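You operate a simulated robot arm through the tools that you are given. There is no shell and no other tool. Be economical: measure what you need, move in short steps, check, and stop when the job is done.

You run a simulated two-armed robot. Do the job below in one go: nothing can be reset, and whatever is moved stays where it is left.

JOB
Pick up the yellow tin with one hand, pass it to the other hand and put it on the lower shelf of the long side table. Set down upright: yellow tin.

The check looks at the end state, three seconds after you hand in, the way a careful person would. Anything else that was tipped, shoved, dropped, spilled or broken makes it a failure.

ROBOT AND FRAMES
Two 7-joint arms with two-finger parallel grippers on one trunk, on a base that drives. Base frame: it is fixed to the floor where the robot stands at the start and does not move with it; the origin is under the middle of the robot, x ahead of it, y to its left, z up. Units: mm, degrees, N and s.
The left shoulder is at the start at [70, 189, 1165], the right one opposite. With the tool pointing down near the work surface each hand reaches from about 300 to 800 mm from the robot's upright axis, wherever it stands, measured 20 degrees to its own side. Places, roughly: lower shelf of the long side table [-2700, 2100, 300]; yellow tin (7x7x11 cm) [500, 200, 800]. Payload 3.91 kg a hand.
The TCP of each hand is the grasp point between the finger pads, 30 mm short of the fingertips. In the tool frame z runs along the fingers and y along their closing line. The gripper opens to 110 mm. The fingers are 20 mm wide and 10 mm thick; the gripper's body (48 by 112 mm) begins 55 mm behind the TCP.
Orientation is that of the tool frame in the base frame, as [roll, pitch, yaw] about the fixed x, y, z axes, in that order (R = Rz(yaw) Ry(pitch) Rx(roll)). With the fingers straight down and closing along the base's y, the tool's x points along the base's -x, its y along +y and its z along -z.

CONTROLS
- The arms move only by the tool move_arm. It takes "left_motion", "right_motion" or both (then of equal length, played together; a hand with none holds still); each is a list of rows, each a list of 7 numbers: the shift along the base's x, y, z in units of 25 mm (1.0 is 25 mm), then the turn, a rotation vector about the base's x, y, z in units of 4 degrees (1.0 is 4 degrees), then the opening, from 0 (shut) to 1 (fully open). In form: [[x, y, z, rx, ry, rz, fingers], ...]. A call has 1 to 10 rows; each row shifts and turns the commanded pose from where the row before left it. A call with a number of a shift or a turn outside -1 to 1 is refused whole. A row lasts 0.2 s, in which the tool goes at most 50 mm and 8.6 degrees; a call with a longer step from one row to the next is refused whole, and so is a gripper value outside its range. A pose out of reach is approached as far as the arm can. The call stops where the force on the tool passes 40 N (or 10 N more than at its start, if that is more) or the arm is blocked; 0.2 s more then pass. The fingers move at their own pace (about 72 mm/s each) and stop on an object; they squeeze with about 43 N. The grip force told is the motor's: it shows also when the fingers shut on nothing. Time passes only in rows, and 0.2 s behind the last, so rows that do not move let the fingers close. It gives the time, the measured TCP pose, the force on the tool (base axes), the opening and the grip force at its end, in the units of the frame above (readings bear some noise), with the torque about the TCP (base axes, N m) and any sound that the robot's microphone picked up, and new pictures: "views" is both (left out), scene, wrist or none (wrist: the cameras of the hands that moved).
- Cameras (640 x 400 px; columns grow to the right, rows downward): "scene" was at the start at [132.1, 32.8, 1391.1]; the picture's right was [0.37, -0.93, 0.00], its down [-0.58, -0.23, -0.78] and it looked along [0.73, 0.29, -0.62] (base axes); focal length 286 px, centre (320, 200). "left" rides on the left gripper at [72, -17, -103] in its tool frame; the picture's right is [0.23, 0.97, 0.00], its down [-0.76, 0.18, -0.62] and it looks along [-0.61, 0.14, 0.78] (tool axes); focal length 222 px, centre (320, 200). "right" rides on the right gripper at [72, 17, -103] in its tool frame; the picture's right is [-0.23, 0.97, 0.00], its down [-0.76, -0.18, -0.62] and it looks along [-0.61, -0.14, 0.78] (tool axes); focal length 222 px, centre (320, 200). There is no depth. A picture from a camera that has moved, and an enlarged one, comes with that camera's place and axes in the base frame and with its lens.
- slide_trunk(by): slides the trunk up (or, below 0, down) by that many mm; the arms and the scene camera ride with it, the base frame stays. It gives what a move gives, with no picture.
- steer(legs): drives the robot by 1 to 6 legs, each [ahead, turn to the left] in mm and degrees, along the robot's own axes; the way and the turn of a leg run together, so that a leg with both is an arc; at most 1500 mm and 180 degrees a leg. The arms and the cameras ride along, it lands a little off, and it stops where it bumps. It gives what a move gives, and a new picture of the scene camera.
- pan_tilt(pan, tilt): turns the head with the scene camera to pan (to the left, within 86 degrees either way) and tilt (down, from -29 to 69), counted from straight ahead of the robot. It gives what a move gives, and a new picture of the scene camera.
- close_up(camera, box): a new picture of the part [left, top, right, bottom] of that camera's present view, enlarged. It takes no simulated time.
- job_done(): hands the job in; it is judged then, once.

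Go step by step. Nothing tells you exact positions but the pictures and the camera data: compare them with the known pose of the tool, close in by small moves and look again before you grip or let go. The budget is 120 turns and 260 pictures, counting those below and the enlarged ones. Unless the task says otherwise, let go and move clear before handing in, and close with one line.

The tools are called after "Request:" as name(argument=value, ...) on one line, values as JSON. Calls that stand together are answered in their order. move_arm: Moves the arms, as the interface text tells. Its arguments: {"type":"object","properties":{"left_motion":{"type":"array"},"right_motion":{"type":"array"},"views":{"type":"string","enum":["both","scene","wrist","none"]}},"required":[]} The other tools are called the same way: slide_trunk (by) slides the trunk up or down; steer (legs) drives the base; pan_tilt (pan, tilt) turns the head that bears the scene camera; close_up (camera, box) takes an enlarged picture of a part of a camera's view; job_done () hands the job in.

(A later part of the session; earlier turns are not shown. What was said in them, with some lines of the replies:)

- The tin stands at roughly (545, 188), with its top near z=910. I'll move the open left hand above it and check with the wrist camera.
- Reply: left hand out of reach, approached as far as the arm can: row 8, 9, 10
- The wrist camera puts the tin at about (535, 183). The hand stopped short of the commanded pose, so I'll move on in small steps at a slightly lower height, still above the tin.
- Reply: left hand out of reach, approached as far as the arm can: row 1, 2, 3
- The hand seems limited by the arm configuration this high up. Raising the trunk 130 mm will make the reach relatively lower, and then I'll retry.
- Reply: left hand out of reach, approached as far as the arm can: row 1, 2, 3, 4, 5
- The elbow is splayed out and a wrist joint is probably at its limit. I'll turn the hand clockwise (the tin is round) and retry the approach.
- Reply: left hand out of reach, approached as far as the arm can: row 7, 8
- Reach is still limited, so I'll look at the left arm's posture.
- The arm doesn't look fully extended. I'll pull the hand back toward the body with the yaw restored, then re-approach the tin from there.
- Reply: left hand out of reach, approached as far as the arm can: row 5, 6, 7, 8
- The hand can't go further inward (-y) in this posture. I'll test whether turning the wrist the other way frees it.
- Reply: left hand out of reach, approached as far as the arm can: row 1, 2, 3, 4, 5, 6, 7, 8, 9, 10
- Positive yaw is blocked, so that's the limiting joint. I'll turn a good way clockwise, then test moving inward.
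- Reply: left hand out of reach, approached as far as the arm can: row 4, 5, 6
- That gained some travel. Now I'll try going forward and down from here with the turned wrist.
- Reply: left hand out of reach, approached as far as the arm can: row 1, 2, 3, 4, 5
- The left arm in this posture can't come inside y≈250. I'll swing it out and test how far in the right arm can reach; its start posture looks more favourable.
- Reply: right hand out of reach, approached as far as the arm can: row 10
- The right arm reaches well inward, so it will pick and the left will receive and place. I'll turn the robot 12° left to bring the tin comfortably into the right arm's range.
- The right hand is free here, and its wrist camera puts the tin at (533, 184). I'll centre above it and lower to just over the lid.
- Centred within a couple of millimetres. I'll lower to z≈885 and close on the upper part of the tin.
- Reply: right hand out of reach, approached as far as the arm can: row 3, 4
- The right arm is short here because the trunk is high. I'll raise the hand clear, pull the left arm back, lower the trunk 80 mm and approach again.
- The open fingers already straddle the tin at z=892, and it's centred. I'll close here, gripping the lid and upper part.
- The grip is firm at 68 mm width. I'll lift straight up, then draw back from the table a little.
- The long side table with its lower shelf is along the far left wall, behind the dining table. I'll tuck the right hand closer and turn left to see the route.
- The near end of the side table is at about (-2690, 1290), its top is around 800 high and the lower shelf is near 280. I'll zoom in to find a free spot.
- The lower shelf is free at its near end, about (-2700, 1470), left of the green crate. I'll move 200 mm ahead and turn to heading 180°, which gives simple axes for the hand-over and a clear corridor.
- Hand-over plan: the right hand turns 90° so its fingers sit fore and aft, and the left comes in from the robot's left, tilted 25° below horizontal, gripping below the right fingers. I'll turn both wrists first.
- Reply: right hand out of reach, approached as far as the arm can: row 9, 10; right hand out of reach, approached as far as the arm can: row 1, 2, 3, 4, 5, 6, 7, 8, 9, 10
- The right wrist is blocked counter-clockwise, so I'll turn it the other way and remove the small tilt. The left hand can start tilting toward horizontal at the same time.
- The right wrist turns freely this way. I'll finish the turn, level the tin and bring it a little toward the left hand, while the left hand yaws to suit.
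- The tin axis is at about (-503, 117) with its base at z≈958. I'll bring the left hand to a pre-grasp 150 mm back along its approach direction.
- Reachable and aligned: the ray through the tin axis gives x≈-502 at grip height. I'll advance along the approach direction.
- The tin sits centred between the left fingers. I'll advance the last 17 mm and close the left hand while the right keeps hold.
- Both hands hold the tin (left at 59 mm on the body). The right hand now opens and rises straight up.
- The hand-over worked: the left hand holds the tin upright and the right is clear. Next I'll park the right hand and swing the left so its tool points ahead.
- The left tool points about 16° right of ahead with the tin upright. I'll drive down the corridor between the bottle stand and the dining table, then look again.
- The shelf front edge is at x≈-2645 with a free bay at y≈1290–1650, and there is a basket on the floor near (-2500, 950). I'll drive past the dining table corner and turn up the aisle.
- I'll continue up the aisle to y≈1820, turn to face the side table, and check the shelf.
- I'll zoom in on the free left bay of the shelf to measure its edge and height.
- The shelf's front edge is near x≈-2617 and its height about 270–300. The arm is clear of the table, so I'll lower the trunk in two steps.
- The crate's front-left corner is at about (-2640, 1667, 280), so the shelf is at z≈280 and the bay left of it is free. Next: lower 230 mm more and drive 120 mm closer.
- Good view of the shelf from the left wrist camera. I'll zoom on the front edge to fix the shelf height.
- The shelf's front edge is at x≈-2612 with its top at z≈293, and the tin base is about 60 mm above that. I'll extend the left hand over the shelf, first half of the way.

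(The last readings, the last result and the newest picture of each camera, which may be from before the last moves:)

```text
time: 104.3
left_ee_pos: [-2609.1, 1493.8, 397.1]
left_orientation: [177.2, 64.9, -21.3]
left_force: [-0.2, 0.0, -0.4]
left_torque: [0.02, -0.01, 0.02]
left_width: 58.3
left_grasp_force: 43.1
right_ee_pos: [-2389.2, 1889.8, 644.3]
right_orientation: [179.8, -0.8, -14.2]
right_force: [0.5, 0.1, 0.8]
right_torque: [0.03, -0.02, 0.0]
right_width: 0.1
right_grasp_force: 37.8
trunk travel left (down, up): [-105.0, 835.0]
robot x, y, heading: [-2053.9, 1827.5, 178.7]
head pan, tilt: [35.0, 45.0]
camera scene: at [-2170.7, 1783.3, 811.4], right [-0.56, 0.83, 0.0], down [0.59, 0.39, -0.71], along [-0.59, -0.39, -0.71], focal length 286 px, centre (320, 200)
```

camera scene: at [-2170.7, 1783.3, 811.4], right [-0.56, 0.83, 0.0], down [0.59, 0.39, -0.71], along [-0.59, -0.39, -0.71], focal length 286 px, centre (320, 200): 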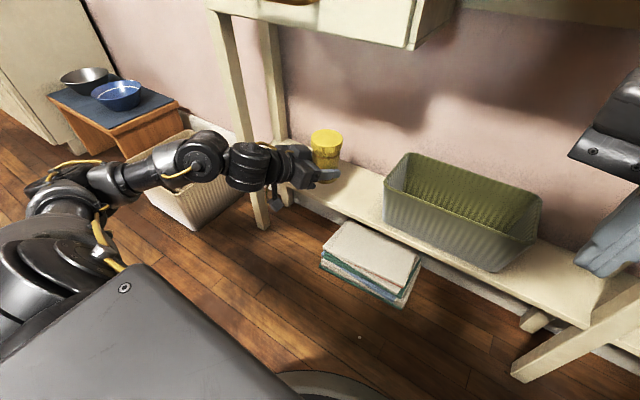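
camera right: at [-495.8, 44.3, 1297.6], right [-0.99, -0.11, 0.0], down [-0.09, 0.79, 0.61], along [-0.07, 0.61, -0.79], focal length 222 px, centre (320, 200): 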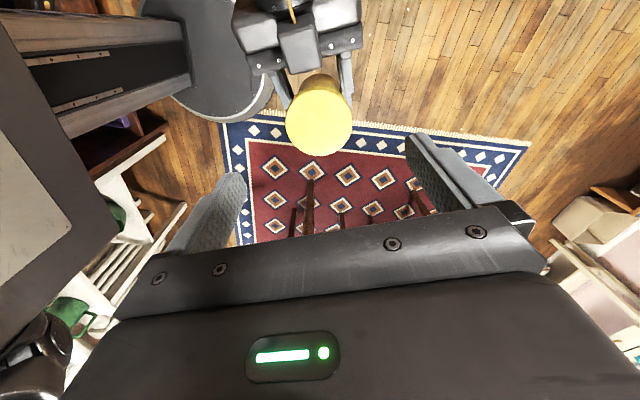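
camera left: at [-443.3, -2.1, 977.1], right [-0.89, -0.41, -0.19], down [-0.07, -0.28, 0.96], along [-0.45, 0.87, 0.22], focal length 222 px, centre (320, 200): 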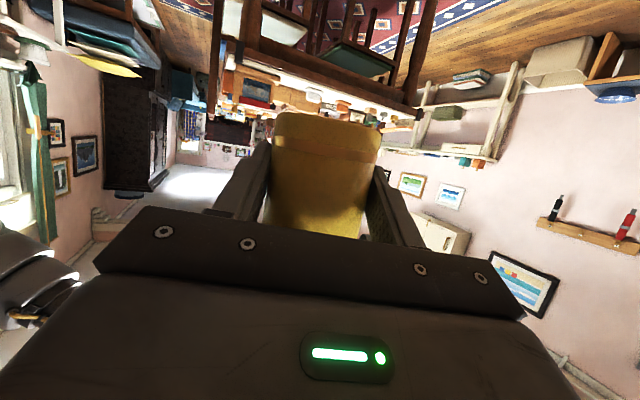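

That went freely. I'll move the remaining 75 mm.

Request:
move_arm(left_motion=[[-0.75, 0, 0, 0, 0, 0, 0], [-0.75, 0, 0, 0, 0, 0, 0], [-0.75, 0, 0, 0, 0, 0, 0], [-0.75, 0, 0, 0, 0, 0, 0]], views="both")

Request:
close_up(camera="scene", box=[240, 110, 400, 230])

```text
time: 105.3
left_ee_pos: [-2682.7, 1493.3, 395.3]
left_orientation: [177.2, 64.9, -21.2]
left_force: [0.4, -0.2, 0.1]
left_torque: [0.01, 0.01, 0.01]
left_width: 58.5
left_grasp_force: 43.4
right_ee_pos: [-2389.3, 1889.6, 643.8]
right_orientation: [179.9, -0.7, -14.3]
right_force: [-1.1, 0.1, -0.1]
right_torque: [0.01, -0.01, 0.0]
right_width: 0.0
right_grasp_force: 38.2
trunk travel left (down, up): [-105.0, 835.0]
robot x, y, heading: [-2053.8, 1828.7, 178.7]
head pan, tilt: [35.0, 45.0]
camera scene: at [-2170.7, 1783.3, 811.4], right [-0.56, 0.83, 0.0], down [0.59, 0.39, -0.71], along [-0.59, -0.39, -0.71], focal length 286 px, centre (320, 200)
camera left: at [-2559.8, 1468.8, 374.6], right [-0.22, -0.96, -0.19], down [0.18, -0.23, 0.96], along [-0.96, 0.18, 0.22], focal length 222 px, centre (320, 200)
```

scene: 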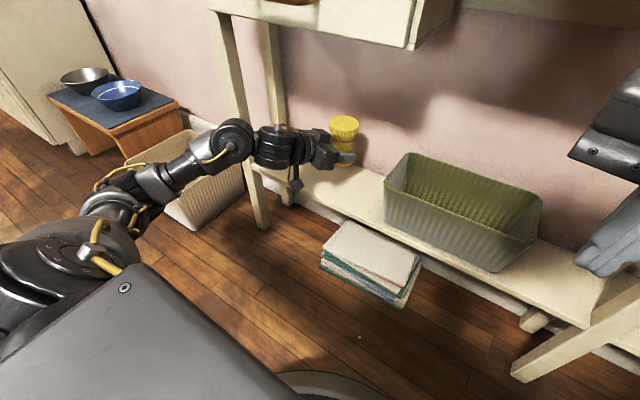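
left: 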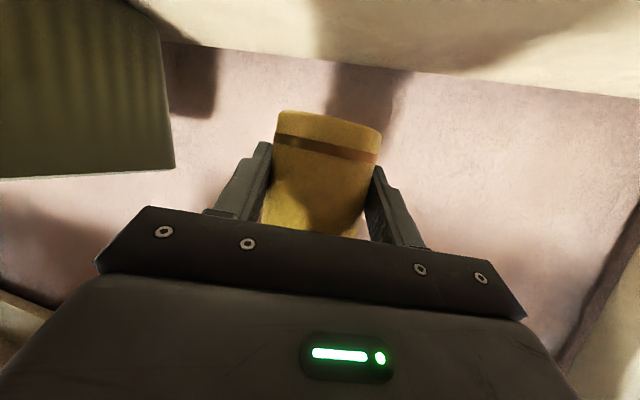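

```text
3.33 times, centred on (320, 170) of scene
camera zoom: at [-2170.7, 1783.3, 811.4], right [-0.56, 0.83, 0.0], down [0.59, 0.39, -0.71], along [-0.59, -0.39, -0.71], focal length 952 px, centre (320, 300)
```

zoom: 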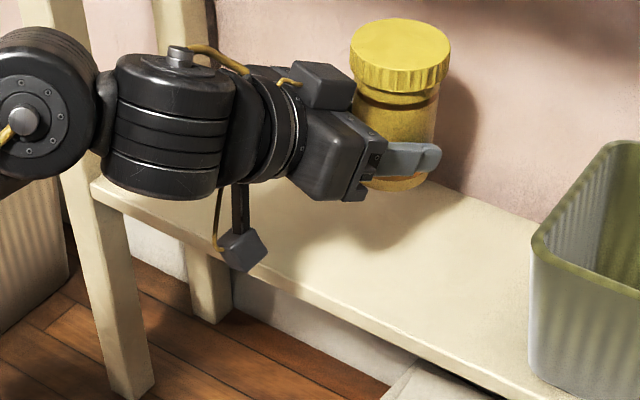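

The tin is over the shelf and the wrist camera is still outside the front edge. I'll lower 45 mm and check.

Request:
move_arm(left_motion=[[0, 0, -0.6, 0, 0, 0, 0], [0, 0, -0.6, 0, 0, 0, 0], [0, 0, -0.6, 0, 0, 0, 0]], views="wrist")

Request:
close_up(camera="scene", box=[240, 110, 400, 230])

```text
time: 106.1
left_ee_pos: [-2684.3, 1493.0, 352.5]
left_orientation: [177.1, 65.0, -21.4]
left_force: [0.0, -0.6, -0.9]
left_torque: [-0.03, 0.01, -0.01]
left_width: 58.6
left_grasp_force: 43.1
right_ee_pos: [-2389.1, 1888.6, 645.0]
right_orientation: [179.8, -0.8, -14.2]
right_force: [0.6, -0.5, 0.0]
right_torque: [0.02, -0.02, 0.03]
right_width: 0.2
right_grasp_force: 37.4
trunk travel left (down, up): [-105.0, 835.0]
robot x, y, heading: [-2052.8, 1826.6, 178.7]
head pan, tilt: [35.0, 45.0]
camera left: at [-2559.6, 1468.3, 330.3], right [-0.22, -0.96, -0.18], down [0.18, -0.23, 0.96], along [-0.96, 0.18, 0.22], focal length 222 px, centre (320, 200)
```

left: 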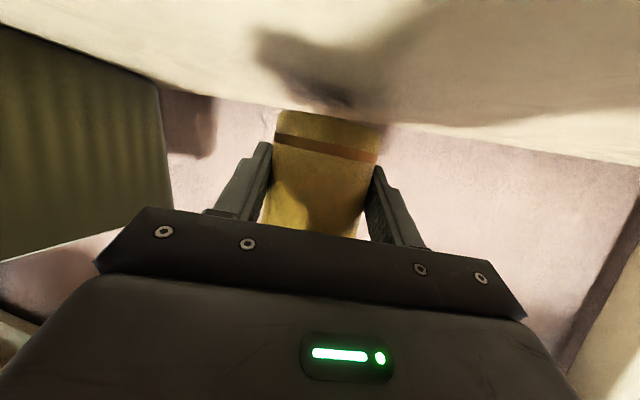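

```text
3.33 times, centred on (320, 170) of scene
camera zoom: at [-2170.8, 1783.4, 811.4], right [-0.56, 0.83, 0.0], down [0.59, 0.39, -0.71], along [-0.59, -0.39, -0.71], focal length 952 px, centre (320, 300)
```

zoom: 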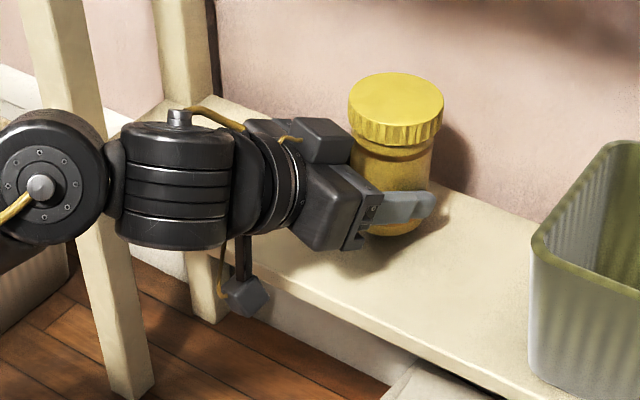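

About 20 mm remain. I'll lower in small steps and watch the force for contact.

Request:
move_arm(left_motion=[[0, 0, -0.2, 0, 0, 0, 0], [0, 0, -0.2, 0, 0, 0, 0], [0, 0, 0, 0, 0, 0, 0]], views="wrist")

Request:
close_up(camera="scene", box=[300, 120, 380, 180])

```text
time: 106.9
left_ee_pos: [-2682.1, 1493.4, 341.5]
left_orientation: [177.0, 65.0, -21.3]
left_force: [-0.3, 1.2, -0.4]
left_torque: [-0.01, -0.01, 0.01]
left_width: 58.6
left_grasp_force: 42.9
right_ee_pos: [-2389.4, 1889.0, 642.7]
right_orientation: [179.9, -0.8, -14.2]
right_force: [-0.3, -0.7, -0.4]
right_torque: [-0.04, 0.02, -0.01]
right_width: 0.0
right_grasp_force: 37.6
trunk travel left (down, up): [-105.0, 835.0]
robot x, y, heading: [-2051.5, 1826.1, 178.7]
head pan, tilt: [35.0, 45.0]
camera left: at [-2559.4, 1468.5, 320.6], right [-0.22, -0.96, -0.19], down [0.18, -0.23, 0.96], along [-0.96, 0.18, 0.22], focal length 222 px, centre (320, 200)
```

left: 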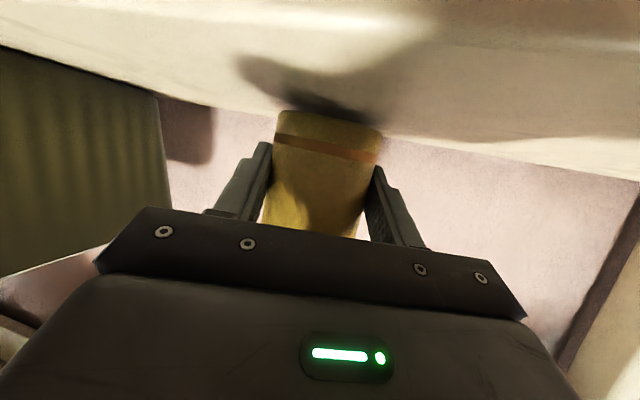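

```text
6.67 times, centred on (340, 150) of scene
camera zoom: at [-2170.8, 1783.3, 811.4], right [-0.56, 0.83, 0.0], down [0.59, 0.39, -0.71], along [-0.59, -0.39, -0.71], focal length 1905 px, centre (187, 533)
```

zoom: 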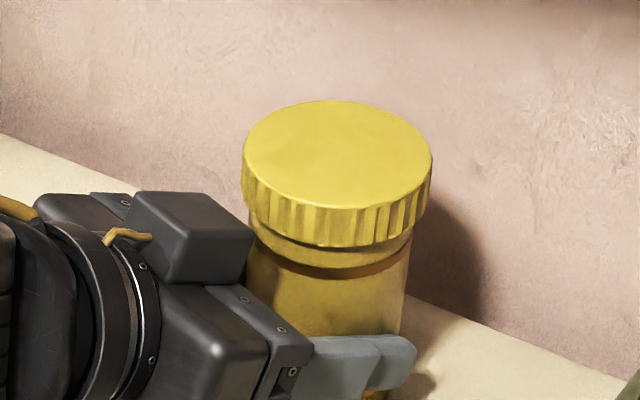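

No contact yet, so I'll keep lowering in 3 mm steps.

Request:
move_arm(left_motion=[[0, 0, -0.12, 0, 0, 0, 0], [0, 0, -0.12, 0, 0, 0, 0], [0, 0, 0, 0, 0, 0, 0]], views="none")

```text
time: 107.7
left_ee_pos: [-2683.6, 1494.6, 337.7]
left_orientation: [177.1, 65.2, -21.3]
left_force: [1.4, -0.2, 5.4]
left_torque: [0.26, 0.07, -0.07]
left_width: 58.4
left_grasp_force: 42.8
right_ee_pos: [-2389.2, 1888.8, 645.7]
right_orientation: [179.9, -0.9, -14.2]
right_force: [-0.8, 0.1, -0.2]
right_torque: [-0.01, 0.02, -0.02]
right_width: 0.1
right_grasp_force: 37.4
trunk travel left (down, up): [-105.0, 835.0]
robot x, y, heading: [-2053.6, 1830.2, 178.9]
head pan, tilt: [35.0, 45.0]
```

Contact at about 5 N: the tin stands on the shelf. I'll open gently in place and look.

Request:
move_arm(left_motion=[[0, 0, -0.03, 0, 0, 0, 0], [0, 0, 0, 0, 0, 0, 0.6], [0, 0, 0, 0, 0, 0, 0.75], [0, 0, 0, 0, 0, 0, 0.9], [0, 0, 0, 0, 0, 0, 1], [0, 0, 0, 0, 0, 0, 1]], views="wrist")

Request:
close_up(camera="scene", box=[240, 110, 400, 230])

```text
time: 109.1
left_ee_pos: [-2684.0, 1494.0, 335.7]
left_orientation: [177.2, 65.0, -21.4]
left_force: [0.1, 0.2, -0.1]
left_torque: [0.0, -0.01, 0.03]
left_width: 110.3
left_grasp_force: 0.1
right_ee_pos: [-2390.6, 1889.5, 644.3]
right_orientation: [179.9, -0.7, -14.2]
right_force: [1.1, 0.1, 0.6]
right_torque: [0.0, -0.01, -0.01]
right_width: 0.0
right_grasp_force: 37.5
trunk travel left (down, up): [-105.0, 835.0]
robot x, y, heading: [-2053.4, 1828.3, 178.8]
head pan, tilt: [35.0, 45.0]
camera left: at [-2559.7, 1469.0, 314.3], right [-0.22, -0.96, -0.19], down [0.18, -0.23, 0.96], along [-0.96, 0.18, 0.22], focal length 222 px, centre (320, 200)
```

left: 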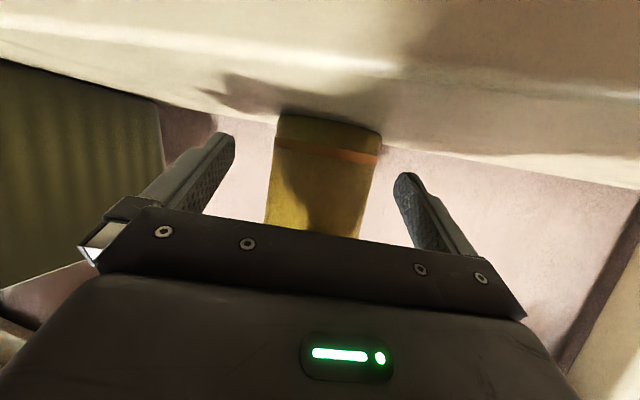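

```text
3.33 times, centred on (320, 170) of scene
camera zoom: at [-2170.6, 1783.4, 811.4], right [-0.56, 0.83, 0.0], down [0.59, 0.39, -0.71], along [-0.59, -0.39, -0.71], focal length 952 px, centre (320, 300)
```

zoom: 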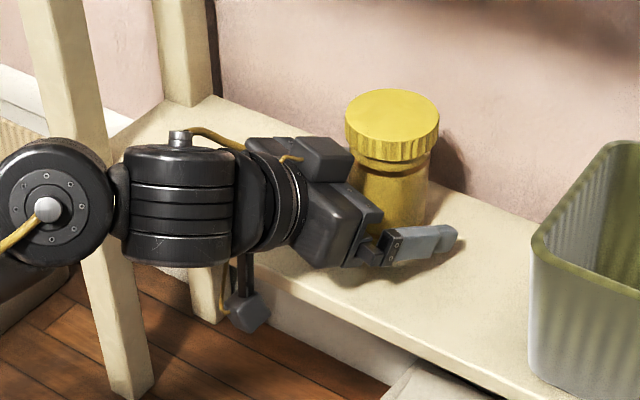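

The tin stands upright on the shelf with the fingers clear on both sides. I'll back the hand straight out along its approach line.

Request:
move_arm(left_motion=[[0.5, -0.16, 0.05, 0, 0, 0, 1], [0.8, -0.26, 0.05, 0, 0, 0, 1], [0.8, -0.26, 0.05, 0, 0, 0, 1], [0.9, -0.29, 0, 0, 0, 0, 1], [0.9, -0.29, 0, 0, 0, 0, 1], [0.9, -0.2, 0, 0, 0, 0, 1], [0.9, 0, 0, 0, 0, 0, 1], [0.9, 0, 0, 0, 0, 0, 1]], views="none")

Request:
close_up(camera="scene", box=[200, 80, 440, 260])

```text
time: 110.9
left_ee_pos: [-2517.5, 1458.0, 338.9]
left_orientation: [177.1, 65.0, -21.3]
left_force: [0.0, 0.7, 0.1]
left_torque: [0.03, 0.02, -0.02]
left_width: 110.0
left_grasp_force: 0.1
right_ee_pos: [-2389.8, 1889.8, 643.7]
right_orientation: [179.9, -0.7, -14.1]
right_force: [0.2, 0.3, -0.3]
right_torque: [-0.03, 0.0, 0.0]
right_width: 0.2
right_grasp_force: 37.9
trunk travel left (down, up): [-105.0, 835.0]
robot x, y, heading: [-2054.6, 1828.1, 178.7]
head pan, tilt: [35.0, 45.0]
```

```text
2.22 times, centred on (320, 170) of scene
camera zoom: at [-2170.7, 1783.4, 811.4], right [-0.56, 0.83, 0.0], down [0.59, 0.39, -0.71], along [-0.59, -0.39, -0.71], focal length 635 px, centre (320, 267)
```

zoom: 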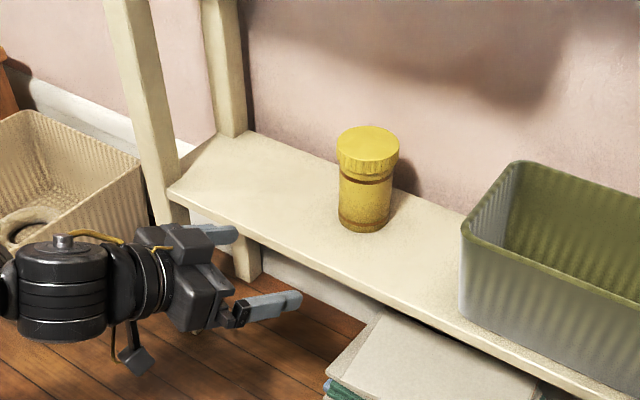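

The tin stands upright and free on the lower shelf, the hand is clear, and nothing else has moved. I'm handing in.

Request:
job_done()

```text
The job is handed in.
```

The yellow tin was picked up by the right hand, passed to the left, and now stands upright on the lower shelf of the long side table, with both hands clear and nothing else disturbed that I could see.
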